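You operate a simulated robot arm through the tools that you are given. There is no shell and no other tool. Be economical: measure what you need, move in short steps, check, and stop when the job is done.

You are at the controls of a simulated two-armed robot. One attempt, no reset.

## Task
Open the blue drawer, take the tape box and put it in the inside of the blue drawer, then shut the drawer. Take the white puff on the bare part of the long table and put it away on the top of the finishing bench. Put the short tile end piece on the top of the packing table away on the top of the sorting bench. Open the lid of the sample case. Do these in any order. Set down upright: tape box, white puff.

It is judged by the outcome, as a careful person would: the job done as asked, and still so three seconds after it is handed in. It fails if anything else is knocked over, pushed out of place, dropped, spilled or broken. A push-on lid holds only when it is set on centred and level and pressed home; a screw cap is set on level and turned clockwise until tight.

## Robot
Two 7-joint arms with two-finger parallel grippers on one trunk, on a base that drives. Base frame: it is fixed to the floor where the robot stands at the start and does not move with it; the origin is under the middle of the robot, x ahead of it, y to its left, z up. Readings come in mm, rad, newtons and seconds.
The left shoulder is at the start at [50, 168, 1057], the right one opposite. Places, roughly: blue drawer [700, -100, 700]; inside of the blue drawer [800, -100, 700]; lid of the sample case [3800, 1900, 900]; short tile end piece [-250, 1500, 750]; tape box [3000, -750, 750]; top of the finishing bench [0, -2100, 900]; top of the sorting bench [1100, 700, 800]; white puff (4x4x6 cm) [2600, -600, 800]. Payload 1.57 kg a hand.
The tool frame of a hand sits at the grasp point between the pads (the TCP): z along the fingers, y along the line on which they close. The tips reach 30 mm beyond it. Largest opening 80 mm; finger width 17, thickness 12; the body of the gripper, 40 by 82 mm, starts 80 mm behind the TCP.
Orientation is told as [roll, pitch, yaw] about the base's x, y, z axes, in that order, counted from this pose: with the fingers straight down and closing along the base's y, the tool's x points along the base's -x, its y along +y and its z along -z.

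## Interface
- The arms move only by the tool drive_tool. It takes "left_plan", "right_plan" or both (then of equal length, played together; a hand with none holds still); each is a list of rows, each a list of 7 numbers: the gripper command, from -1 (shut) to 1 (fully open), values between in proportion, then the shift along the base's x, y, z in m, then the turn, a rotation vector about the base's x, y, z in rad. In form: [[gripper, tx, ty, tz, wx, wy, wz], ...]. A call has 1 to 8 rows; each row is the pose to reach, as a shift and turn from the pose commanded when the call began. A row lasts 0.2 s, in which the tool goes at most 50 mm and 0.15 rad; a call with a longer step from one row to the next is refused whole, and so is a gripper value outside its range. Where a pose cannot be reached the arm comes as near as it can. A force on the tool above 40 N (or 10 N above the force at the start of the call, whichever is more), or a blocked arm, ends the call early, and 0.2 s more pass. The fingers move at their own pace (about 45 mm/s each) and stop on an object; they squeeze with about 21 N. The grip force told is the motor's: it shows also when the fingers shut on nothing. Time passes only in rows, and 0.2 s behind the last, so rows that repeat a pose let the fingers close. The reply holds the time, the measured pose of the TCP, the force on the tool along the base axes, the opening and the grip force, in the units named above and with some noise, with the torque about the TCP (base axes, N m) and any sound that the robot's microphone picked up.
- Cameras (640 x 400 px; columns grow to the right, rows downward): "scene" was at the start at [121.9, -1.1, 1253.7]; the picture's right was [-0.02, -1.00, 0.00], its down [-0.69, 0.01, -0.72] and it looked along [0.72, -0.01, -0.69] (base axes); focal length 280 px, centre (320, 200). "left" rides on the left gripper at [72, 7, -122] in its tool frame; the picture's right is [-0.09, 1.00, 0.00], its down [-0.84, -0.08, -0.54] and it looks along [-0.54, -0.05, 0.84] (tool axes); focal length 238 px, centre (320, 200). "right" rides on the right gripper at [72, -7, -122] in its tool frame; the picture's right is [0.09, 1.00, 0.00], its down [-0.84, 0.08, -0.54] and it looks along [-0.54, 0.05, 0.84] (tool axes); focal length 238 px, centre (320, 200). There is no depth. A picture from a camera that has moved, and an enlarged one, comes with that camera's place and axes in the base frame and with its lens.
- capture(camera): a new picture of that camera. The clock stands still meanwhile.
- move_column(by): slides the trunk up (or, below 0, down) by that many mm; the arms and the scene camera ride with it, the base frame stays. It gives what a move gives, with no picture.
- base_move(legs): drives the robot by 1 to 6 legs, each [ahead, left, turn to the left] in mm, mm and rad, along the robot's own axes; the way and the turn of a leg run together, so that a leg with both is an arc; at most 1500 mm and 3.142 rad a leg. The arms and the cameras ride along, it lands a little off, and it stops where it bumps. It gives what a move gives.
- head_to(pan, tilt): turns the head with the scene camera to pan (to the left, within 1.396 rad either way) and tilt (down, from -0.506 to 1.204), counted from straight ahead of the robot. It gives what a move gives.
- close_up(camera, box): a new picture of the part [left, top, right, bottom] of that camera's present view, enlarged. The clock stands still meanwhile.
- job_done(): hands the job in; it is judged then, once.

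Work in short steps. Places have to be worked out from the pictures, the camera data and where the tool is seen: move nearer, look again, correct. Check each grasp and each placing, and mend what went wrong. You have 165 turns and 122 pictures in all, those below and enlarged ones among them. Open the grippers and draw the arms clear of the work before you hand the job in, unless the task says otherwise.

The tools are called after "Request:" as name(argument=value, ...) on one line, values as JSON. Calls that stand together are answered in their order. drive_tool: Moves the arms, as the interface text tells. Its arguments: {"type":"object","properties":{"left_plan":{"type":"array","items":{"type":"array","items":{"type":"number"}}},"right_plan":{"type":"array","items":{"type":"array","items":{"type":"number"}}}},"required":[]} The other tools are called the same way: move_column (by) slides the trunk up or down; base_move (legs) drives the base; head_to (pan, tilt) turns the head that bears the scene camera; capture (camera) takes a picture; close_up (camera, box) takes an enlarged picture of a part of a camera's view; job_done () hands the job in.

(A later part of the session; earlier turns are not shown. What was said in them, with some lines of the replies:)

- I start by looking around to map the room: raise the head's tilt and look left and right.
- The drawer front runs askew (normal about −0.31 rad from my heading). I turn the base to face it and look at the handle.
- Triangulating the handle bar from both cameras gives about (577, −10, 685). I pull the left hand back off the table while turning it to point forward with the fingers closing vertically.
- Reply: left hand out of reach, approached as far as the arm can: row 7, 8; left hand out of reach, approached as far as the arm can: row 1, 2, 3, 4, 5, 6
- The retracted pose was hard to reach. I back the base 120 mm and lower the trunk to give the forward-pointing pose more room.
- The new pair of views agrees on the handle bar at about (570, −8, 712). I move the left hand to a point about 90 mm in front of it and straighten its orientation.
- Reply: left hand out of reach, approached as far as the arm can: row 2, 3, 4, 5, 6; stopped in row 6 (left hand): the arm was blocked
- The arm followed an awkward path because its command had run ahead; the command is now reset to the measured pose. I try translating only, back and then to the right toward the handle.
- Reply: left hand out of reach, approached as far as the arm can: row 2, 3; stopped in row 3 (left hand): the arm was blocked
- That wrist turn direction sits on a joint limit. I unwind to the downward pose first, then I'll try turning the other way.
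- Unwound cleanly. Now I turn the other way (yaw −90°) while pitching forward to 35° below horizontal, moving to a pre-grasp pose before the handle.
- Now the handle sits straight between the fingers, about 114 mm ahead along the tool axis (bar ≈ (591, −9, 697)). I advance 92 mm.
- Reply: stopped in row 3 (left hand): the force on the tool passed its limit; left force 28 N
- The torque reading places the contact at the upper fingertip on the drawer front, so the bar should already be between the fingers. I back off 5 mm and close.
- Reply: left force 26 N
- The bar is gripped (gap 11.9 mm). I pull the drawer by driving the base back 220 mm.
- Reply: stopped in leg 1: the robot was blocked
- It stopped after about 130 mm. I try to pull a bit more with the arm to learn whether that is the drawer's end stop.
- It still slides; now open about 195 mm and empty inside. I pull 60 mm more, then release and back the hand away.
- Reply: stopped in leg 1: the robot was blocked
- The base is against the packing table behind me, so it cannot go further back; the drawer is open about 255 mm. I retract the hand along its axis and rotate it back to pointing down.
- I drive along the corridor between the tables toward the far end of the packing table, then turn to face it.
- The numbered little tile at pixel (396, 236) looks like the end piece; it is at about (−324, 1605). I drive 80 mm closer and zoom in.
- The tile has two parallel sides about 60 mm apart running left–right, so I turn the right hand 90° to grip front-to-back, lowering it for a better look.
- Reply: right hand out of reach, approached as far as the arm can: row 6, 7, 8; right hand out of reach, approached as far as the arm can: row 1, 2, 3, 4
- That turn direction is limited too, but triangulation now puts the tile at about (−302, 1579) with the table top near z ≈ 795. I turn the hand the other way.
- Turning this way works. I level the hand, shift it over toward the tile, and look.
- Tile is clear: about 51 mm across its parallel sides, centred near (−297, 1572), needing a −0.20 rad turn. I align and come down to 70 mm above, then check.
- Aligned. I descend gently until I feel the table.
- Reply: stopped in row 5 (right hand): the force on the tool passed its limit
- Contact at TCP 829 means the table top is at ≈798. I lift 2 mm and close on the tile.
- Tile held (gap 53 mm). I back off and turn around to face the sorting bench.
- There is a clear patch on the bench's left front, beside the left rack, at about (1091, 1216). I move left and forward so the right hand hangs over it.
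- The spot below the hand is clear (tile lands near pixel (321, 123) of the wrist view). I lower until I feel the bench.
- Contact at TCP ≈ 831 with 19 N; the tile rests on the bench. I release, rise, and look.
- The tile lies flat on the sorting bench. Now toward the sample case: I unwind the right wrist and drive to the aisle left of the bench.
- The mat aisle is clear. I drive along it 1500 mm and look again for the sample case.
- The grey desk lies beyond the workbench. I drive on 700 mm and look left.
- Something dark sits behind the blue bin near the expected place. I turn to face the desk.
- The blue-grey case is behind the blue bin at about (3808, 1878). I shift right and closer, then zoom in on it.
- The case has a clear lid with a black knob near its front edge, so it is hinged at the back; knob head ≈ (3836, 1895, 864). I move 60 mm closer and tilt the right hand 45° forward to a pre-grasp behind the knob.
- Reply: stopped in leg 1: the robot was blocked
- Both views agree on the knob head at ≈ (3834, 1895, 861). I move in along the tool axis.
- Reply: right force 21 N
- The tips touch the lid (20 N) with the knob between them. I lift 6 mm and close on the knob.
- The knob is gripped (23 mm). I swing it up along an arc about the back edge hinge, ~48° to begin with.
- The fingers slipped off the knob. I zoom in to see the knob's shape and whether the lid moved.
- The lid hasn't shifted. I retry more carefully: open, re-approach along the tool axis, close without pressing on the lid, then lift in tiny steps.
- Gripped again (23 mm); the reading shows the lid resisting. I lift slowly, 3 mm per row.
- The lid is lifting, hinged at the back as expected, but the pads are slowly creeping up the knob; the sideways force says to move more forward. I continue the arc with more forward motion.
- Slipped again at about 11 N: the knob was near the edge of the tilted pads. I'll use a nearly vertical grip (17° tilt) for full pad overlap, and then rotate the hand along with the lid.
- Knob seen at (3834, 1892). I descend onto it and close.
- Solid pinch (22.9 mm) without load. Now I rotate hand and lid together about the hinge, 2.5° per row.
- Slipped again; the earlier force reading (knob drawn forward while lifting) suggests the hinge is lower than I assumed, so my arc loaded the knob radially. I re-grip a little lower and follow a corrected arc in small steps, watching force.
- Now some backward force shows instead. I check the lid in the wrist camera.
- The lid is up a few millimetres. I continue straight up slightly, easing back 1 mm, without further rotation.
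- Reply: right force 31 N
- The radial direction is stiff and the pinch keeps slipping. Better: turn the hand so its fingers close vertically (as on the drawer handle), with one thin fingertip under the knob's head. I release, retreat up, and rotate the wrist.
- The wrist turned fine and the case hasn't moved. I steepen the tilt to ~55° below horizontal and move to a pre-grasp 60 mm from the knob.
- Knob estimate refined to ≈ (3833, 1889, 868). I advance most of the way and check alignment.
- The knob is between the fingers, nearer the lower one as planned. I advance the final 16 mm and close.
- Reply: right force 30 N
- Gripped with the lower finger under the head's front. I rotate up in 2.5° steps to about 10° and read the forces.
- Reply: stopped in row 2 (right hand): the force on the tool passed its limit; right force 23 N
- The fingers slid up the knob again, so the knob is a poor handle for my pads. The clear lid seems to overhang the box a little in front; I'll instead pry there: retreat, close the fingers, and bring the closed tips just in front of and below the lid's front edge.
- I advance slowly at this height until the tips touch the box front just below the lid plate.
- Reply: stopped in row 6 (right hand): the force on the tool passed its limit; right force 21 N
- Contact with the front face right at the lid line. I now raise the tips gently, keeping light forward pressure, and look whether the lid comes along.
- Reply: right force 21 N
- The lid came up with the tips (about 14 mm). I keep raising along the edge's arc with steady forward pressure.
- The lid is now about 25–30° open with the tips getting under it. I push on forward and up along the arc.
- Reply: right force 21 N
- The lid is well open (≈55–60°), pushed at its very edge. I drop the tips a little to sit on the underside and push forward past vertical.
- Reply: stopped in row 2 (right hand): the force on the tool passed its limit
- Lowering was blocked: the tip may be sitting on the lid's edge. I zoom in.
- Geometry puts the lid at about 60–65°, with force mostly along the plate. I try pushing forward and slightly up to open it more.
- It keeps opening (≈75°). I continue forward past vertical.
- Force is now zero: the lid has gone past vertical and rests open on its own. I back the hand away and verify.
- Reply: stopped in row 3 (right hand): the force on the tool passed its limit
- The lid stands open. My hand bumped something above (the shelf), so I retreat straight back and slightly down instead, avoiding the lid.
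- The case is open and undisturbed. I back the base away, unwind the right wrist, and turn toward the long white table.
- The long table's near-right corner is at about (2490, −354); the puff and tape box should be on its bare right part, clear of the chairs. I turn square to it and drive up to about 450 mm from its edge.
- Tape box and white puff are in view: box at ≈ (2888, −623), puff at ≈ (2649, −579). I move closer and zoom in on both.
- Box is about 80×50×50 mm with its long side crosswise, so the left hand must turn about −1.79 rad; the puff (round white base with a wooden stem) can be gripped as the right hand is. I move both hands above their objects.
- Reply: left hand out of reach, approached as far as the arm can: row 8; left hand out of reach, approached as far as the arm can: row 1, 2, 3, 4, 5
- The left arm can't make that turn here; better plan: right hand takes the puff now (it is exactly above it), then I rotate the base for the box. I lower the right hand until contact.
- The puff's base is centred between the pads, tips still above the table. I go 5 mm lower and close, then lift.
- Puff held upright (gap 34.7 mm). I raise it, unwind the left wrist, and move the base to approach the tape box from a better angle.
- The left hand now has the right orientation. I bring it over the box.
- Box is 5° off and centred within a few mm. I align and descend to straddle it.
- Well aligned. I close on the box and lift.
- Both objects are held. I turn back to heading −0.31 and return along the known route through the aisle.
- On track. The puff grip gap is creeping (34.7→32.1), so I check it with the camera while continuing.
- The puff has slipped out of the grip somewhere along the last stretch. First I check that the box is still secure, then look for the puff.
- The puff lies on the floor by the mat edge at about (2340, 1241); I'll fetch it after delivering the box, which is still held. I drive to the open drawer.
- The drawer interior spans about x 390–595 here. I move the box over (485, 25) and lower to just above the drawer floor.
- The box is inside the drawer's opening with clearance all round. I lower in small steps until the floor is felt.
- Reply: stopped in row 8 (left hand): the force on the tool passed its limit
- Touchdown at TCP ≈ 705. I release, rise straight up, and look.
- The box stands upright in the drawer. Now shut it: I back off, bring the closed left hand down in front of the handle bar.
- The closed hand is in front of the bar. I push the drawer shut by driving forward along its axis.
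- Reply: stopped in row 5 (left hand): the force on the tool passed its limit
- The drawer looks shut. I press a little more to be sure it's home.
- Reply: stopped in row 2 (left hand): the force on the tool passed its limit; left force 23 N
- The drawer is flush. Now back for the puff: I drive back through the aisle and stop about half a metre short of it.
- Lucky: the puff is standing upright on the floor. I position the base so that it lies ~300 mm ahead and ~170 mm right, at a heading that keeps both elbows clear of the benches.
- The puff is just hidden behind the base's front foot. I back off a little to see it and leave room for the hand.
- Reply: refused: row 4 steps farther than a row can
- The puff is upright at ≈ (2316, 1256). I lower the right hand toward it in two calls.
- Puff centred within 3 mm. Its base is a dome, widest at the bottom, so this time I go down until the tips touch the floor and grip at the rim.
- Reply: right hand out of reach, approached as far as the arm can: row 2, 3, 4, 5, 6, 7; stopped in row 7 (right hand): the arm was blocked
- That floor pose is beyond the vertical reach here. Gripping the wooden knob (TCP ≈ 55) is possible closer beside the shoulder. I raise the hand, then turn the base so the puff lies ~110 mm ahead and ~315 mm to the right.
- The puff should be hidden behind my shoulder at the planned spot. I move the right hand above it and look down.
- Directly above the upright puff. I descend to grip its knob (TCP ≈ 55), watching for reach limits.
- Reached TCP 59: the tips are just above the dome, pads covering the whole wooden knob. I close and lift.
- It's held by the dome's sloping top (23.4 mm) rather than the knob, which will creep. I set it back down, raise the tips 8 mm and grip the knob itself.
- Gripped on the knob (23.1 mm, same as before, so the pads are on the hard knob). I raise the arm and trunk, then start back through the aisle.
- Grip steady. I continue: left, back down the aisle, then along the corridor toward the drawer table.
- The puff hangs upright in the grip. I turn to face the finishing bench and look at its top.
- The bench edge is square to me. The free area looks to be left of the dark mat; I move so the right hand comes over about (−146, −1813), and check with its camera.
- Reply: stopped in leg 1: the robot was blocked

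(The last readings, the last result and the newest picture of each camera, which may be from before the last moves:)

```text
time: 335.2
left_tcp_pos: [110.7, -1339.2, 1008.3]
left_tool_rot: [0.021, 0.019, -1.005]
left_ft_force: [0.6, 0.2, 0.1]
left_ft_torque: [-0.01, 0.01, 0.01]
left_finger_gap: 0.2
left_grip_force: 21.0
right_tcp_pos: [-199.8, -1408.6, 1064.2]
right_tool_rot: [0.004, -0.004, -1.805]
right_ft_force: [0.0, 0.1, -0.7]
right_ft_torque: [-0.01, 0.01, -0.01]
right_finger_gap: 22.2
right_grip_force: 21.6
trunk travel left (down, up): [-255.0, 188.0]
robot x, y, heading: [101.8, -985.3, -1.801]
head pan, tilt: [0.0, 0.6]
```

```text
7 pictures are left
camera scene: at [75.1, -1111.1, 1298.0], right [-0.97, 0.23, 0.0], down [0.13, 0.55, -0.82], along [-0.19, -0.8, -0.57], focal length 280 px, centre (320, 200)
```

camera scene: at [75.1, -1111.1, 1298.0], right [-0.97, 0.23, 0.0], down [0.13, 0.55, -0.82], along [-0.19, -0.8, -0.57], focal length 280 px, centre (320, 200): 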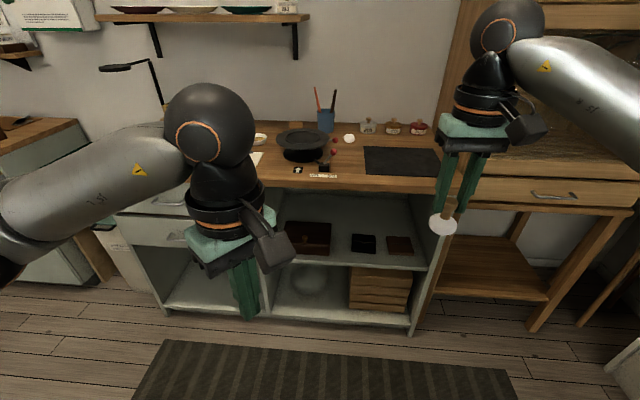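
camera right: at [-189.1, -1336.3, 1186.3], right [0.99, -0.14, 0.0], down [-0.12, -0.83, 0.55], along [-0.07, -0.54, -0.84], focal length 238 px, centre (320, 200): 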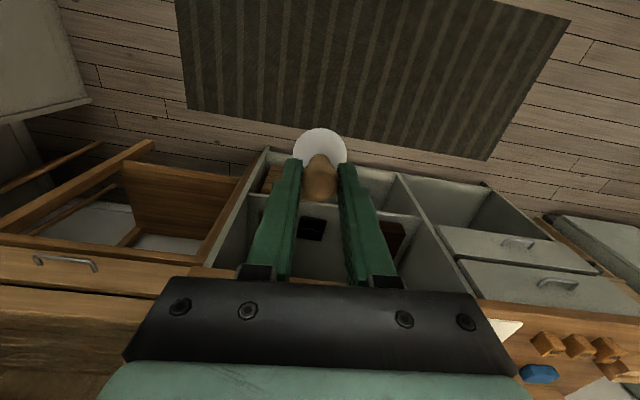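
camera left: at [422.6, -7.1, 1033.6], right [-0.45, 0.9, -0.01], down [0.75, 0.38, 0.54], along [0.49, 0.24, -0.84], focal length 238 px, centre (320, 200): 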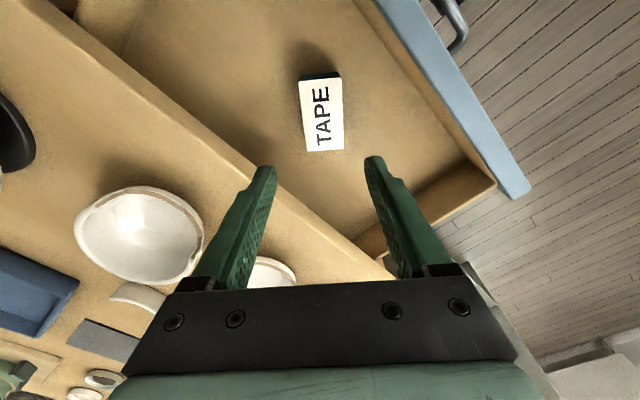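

A clear bare spot lies between the small tools and the dark mat, at about (−209, −1856), bench top z ≈ 837. I drive forward and shift the arm.

Request:
base_move(legs=[[437, 0, 0]])

Request:
drive_tool(right_plan=[[-1, 0.03, -0.007, 0, 0, 0, 0], [-1, 0.06, -0.014, 0, 0, 0, 0], [-1, 0.0906, -0.021, 0, 0, 0, 0]])

Request:
head_to(pan=-0.2, tilt=0.85)

Request:
capture(camera="scene")

```text
time: 337.8
left_tcp_pos: [11.8, -1754.2, 1008.7]
left_tool_rot: [0.023, 0.019, -1.009]
left_ft_force: [0.4, 0.0, -0.1]
left_ft_torque: [0.01, 0.0, -0.02]
left_finger_gap: 0.0
left_grip_force: 20.8
right_tcp_pos: [-299.6, -1823.5, 1065.1]
right_tool_rot: [0.004, -0.004, -1.809]
right_ft_force: [1.1, -0.6, -1.1]
right_ft_torque: [0.02, 0.02, 0.0]
right_finger_gap: 22.5
right_grip_force: 21.0
trunk travel left (down, up): [-255.0, 188.0]
robot x, y, heading: [7.1, -1405.0, -1.808]
head pan, tilt: [0.0, 0.6]
```

```text
time: 338.6
left_tcp_pos: [12.3, -1753.1, 1009.6]
left_tool_rot: [0.02, 0.02, -1.007]
left_ft_force: [-0.1, -0.7, 0.3]
left_ft_torque: [0.01, -0.04, -0.02]
left_finger_gap: 0.0
left_grip_force: 20.7
right_tcp_pos: [-207.1, -1843.2, 1063.9]
right_tool_rot: [0.004, -0.004, -1.808]
right_ft_force: [0.1, 0.2, -0.9]
right_ft_torque: [0.01, 0.01, -0.01]
right_finger_gap: 22.5
right_grip_force: 21.3
trunk travel left (down, up): [-255.0, 188.0]
robot x, y, heading: [8.5, -1400.6, -1.805]
head pan, tilt: [0.0, 0.6]
```

```text
time: 339.4
left_tcp_pos: [12.3, -1754.2, 1007.6]
left_tool_rot: [0.021, 0.019, -1.008]
left_ft_force: [0.8, -0.3, 0.1]
left_ft_torque: [0.02, 0.02, -0.02]
left_finger_gap: 0.2
left_grip_force: 20.2
right_tcp_pos: [-208.5, -1843.7, 1065.3]
right_tool_rot: [0.004, -0.003, -1.81]
right_ft_force: [0.4, 0.0, 0.1]
right_ft_torque: [-0.02, 0.0, 0.02]
right_finger_gap: 22.4
right_grip_force: 21.0
trunk travel left (down, up): [-255.0, 188.0]
robot x, y, heading: [8.0, -1400.8, -1.805]
head pan, tilt: [-0.201, 0.85]
```

```text
6 pictures are left
camera scene: at [-36.4, -1512.2, 1277.2], right [-0.91, 0.42, 0.0], down [0.32, 0.68, -0.66], along [-0.28, -0.6, -0.75], focal length 280 px, centre (320, 200)
```

scene: 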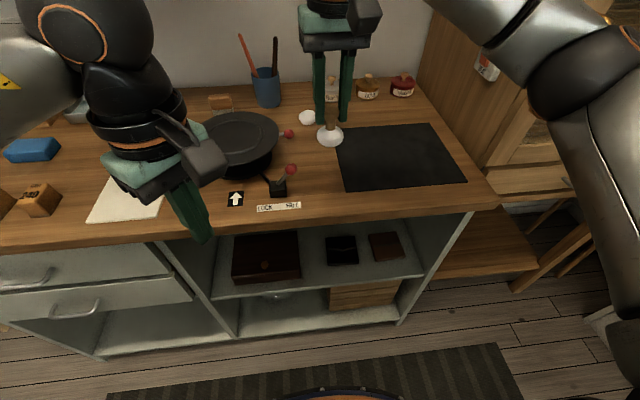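

The held puff should go a bit deeper, centred between the lever and the mat at about (−216, −1912). I shift there and lower in small steps until it touches.

Request:
drive_tool(right_plan=[[-1, -0.004, -0.034, 0, 0, 0, 0], [-1, -0.008, -0.068, -0.02, 0, 0, 0], [-1, -0.008, -0.068, -0.06, 0, 0, 0], [-1, -0.008, -0.068, -0.1, 0, 0, 0], [-1, -0.008, -0.068, -0.125, 0, 0, 0]])

Request:
capture(camera="scene")

```text
time: 340.6
left_tcp_pos: [10.5, -1754.0, 1009.3]
left_tool_rot: [0.022, 0.018, -1.008]
left_ft_force: [-0.4, -0.3, -0.2]
left_ft_torque: [0.0, 0.01, -0.02]
left_finger_gap: 0.0
left_grip_force: 21.3
right_tcp_pos: [-216.4, -1911.7, 938.0]
right_tool_rot: [0.005, -0.004, -1.808]
right_ft_force: [0.3, 0.4, 0.1]
right_ft_torque: [0.03, -0.04, 0.01]
right_finger_gap: 22.5
right_grip_force: 21.2
trunk travel left (down, up): [-255.0, 188.0]
robot x, y, heading: [7.3, -1400.7, -1.802]
head pan, tilt: [-0.201, 0.85]
```

```text
5 pictures are left
camera scene: at [-36.5, -1512.3, 1277.1], right [-0.91, 0.42, 0.0], down [0.32, 0.68, -0.66], along [-0.28, -0.6, -0.75], focal length 280 px, centre (320, 200)
```

scene: 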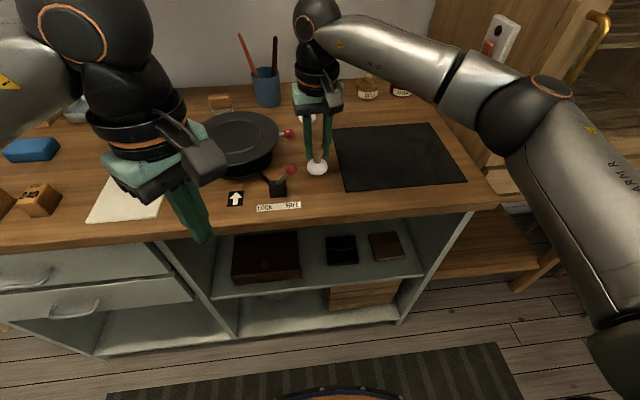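

Request:
drive_tool(right_plan=[[-1, 0, 0, -0.012, 0, 0, 0], [-1, 0, 0, -0.02, 0, 0, 0], [-1, 0, 0, -0.025, 0, 0, 0], [-1, 0, 0, -0.029, 0, 0, 0], [-1, 0, 0, -0.032, 0, 0, 0]])

```text
time: 341.8
left_tcp_pos: [12.1, -1750.5, 1009.1]
left_tool_rot: [0.018, 0.019, -1.006]
left_ft_force: [0.2, -0.3, 0.0]
left_ft_torque: [-0.03, 0.01, 0.01]
left_finger_gap: 0.0
left_grip_force: 21.1
right_tcp_pos: [-216.3, -1913.0, 915.0]
right_tool_rot: [0.007, -0.015, -1.809]
right_ft_force: [-2.9, 4.1, 38.4]
right_ft_torque: [0.1, 0.12, -0.01]
right_finger_gap: 22.8
right_grip_force: 21.2
trunk travel left (down, up): [-255.0, 188.0]
robot x, y, heading: [4.8, -1401.0, -1.805]
head pan, tilt: [-0.201, 0.85]
```

Firm contact at TCP 915 (38 N). I ease up to relieve the load, release gently, and rise straight up.

Request:
drive_tool(right_plan=[[-1, 0, 0, 0.005, 0, 0, 0], [-1, 0, 0, 0.0085, 0, 0, 0], [-0.2, 0, 0, 0.0085, 0, 0, 0], [0, 0, 0, 0.0085, 0, 0, 0], [0, 0, 0, 0.0085, 0, 0, 0], [0, 0, 0, 0.03, 0, 0, 0], [0, 0, 0, 0.07, 0, 0, 0], [0, 0, 0, 0.12, 0, 0, 0]])

Request:
capture(camera="scene")

```text
time: 343.6
left_tcp_pos: [12.4, -1753.5, 1009.1]
left_tool_rot: [0.02, 0.019, -1.008]
left_ft_force: [-0.9, 0.2, 0.0]
left_ft_torque: [-0.01, 0.01, 0.01]
left_finger_gap: 0.0
left_grip_force: 19.9
right_tcp_pos: [-218.3, -1913.2, 1027.0]
right_tool_rot: [0.004, -0.004, -1.806]
right_ft_force: [0.0, -0.2, -0.3]
right_ft_torque: [0.01, -0.01, -0.01]
right_finger_gap: 40.1
right_grip_force: 0.1
trunk travel left (down, up): [-255.0, 188.0]
robot x, y, heading: [1.0, -1401.7, -1.803]
head pan, tilt: [-0.201, 0.85]
```

```text
4 pictures are left
camera scene: at [-36.1, -1511.8, 1277.1], right [-0.91, 0.42, 0.0], down [0.32, 0.68, -0.66], along [-0.28, -0.6, -0.75], focal length 280 px, centre (320, 200)
```

scene: 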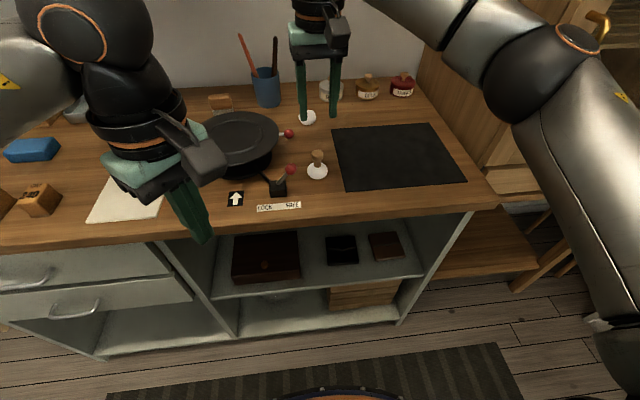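

The puff stands upright on the finishing bench. I raise the hands, open the grippers, and back away from the bench.

Request:
drive_tool(left_plan=[[0.5, 0, 0, 0.03, 0, 0, 0], [1, 0, 0, 0.05, 0, 0, 0], [1, 0, 0, 0.05, 0, 0, 0]], right_plan=[[0.5, 0, 0, 0.03, 0, 0, 0], [1, 0, 0, 0.05, 0, 0, 0], [1, 0, 0, 0.05, 0, 0, 0]])

Request:
base_move(legs=[[-350, 0, 0]])

Request:
head_to(pan=-0.15, tilt=0.6)

Request:
capture(camera="scene")

```text
time: 344.4
left_tcp_pos: [12.1, -1754.1, 1058.5]
left_tool_rot: [0.022, 0.018, -1.007]
left_ft_force: [0.5, 0.7, 0.5]
left_ft_torque: [-0.02, -0.01, 0.04]
left_finger_gap: 66.1
left_grip_force: 0.1
right_tcp_pos: [-217.2, -1913.6, 1078.5]
right_tool_rot: [0.004, -0.004, -1.806]
right_ft_force: [0.6, 0.6, 0.4]
right_ft_torque: [0.0, 0.0, -0.02]
right_finger_gap: 80.1
right_grip_force: 0.0
trunk travel left (down, up): [-255.0, 188.0]
robot x, y, heading: [6.8, -1402.9, -1.803]
head pan, tilt: [-0.201, 0.85]
```

```text
time: 346.6
left_tcp_pos: [90.7, -1422.3, 1058.7]
left_tool_rot: [0.02, 0.018, -1.004]
left_ft_force: [0.7, -0.3, 1.0]
left_ft_torque: [-0.01, -0.02, 0.0]
left_finger_gap: 80.0
left_grip_force: 0.1
right_tcp_pos: [-137.0, -1580.8, 1078.1]
right_tool_rot: [0.003, -0.005, -1.805]
right_ft_force: [0.3, 0.8, -0.5]
right_ft_torque: [0.01, 0.01, 0.0]
right_finger_gap: 80.0
right_grip_force: 0.0
trunk travel left (down, up): [-255.0, 188.0]
robot x, y, heading: [84.1, -1069.6, -1.799]
head pan, tilt: [-0.201, 0.85]
```

```text
time: 347.4
left_tcp_pos: [90.3, -1423.3, 1058.7]
left_tool_rot: [0.021, 0.018, -1.005]
left_ft_force: [-0.2, 0.4, 0.3]
left_ft_torque: [0.0, 0.01, 0.0]
left_finger_gap: 79.9
left_grip_force: 0.1
right_tcp_pos: [-138.0, -1581.2, 1077.9]
right_tool_rot: [0.002, -0.004, -1.807]
right_ft_force: [0.1, 0.7, -0.4]
right_ft_torque: [0.0, -0.02, 0.01]
right_finger_gap: 79.9
right_grip_force: 0.1
trunk travel left (down, up): [-255.0, 188.0]
robot x, y, heading: [82.7, -1071.4, -1.8]
head pan, tilt: [-0.15, 0.6]
```

```text
3 pictures are left
camera scene: at [42.3, -1191.4, 1297.9], right [-0.93, 0.37, 0.0], down [0.21, 0.52, -0.82], along [-0.31, -0.77, -0.57], focal length 280 px, centre (320, 200)
```

scene: 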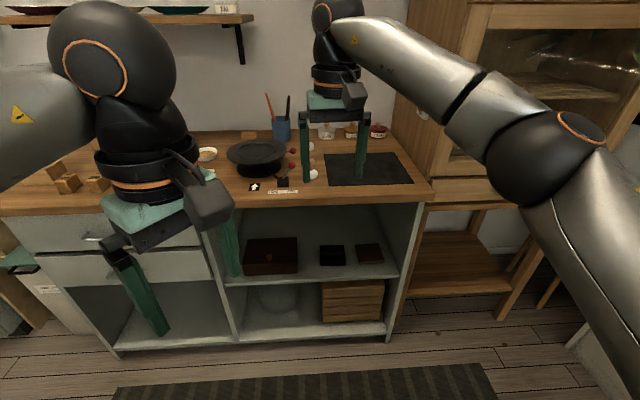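

Both hands are empty, open and clear of the bench, and the white puff's base is visible standing on it. I hand the job in.

Request:
job_done()

```text
The job is handed in.
```

All four jobs are finished and handed in, but I dropped the white puff once on the way.

- **Tape box:** upright in the blue drawer, which is shut.
- **Tile end piece:** on the sorting bench.
- **Sample case:** the lid is open. It took several tries, and the hand touched something, probably the shelf above, as I backed away.
- **White puff:** it slipped from the gripper and fell to the floor, where I found it standing upright. I picked it up again, and it now stands upright on the finishing bench.
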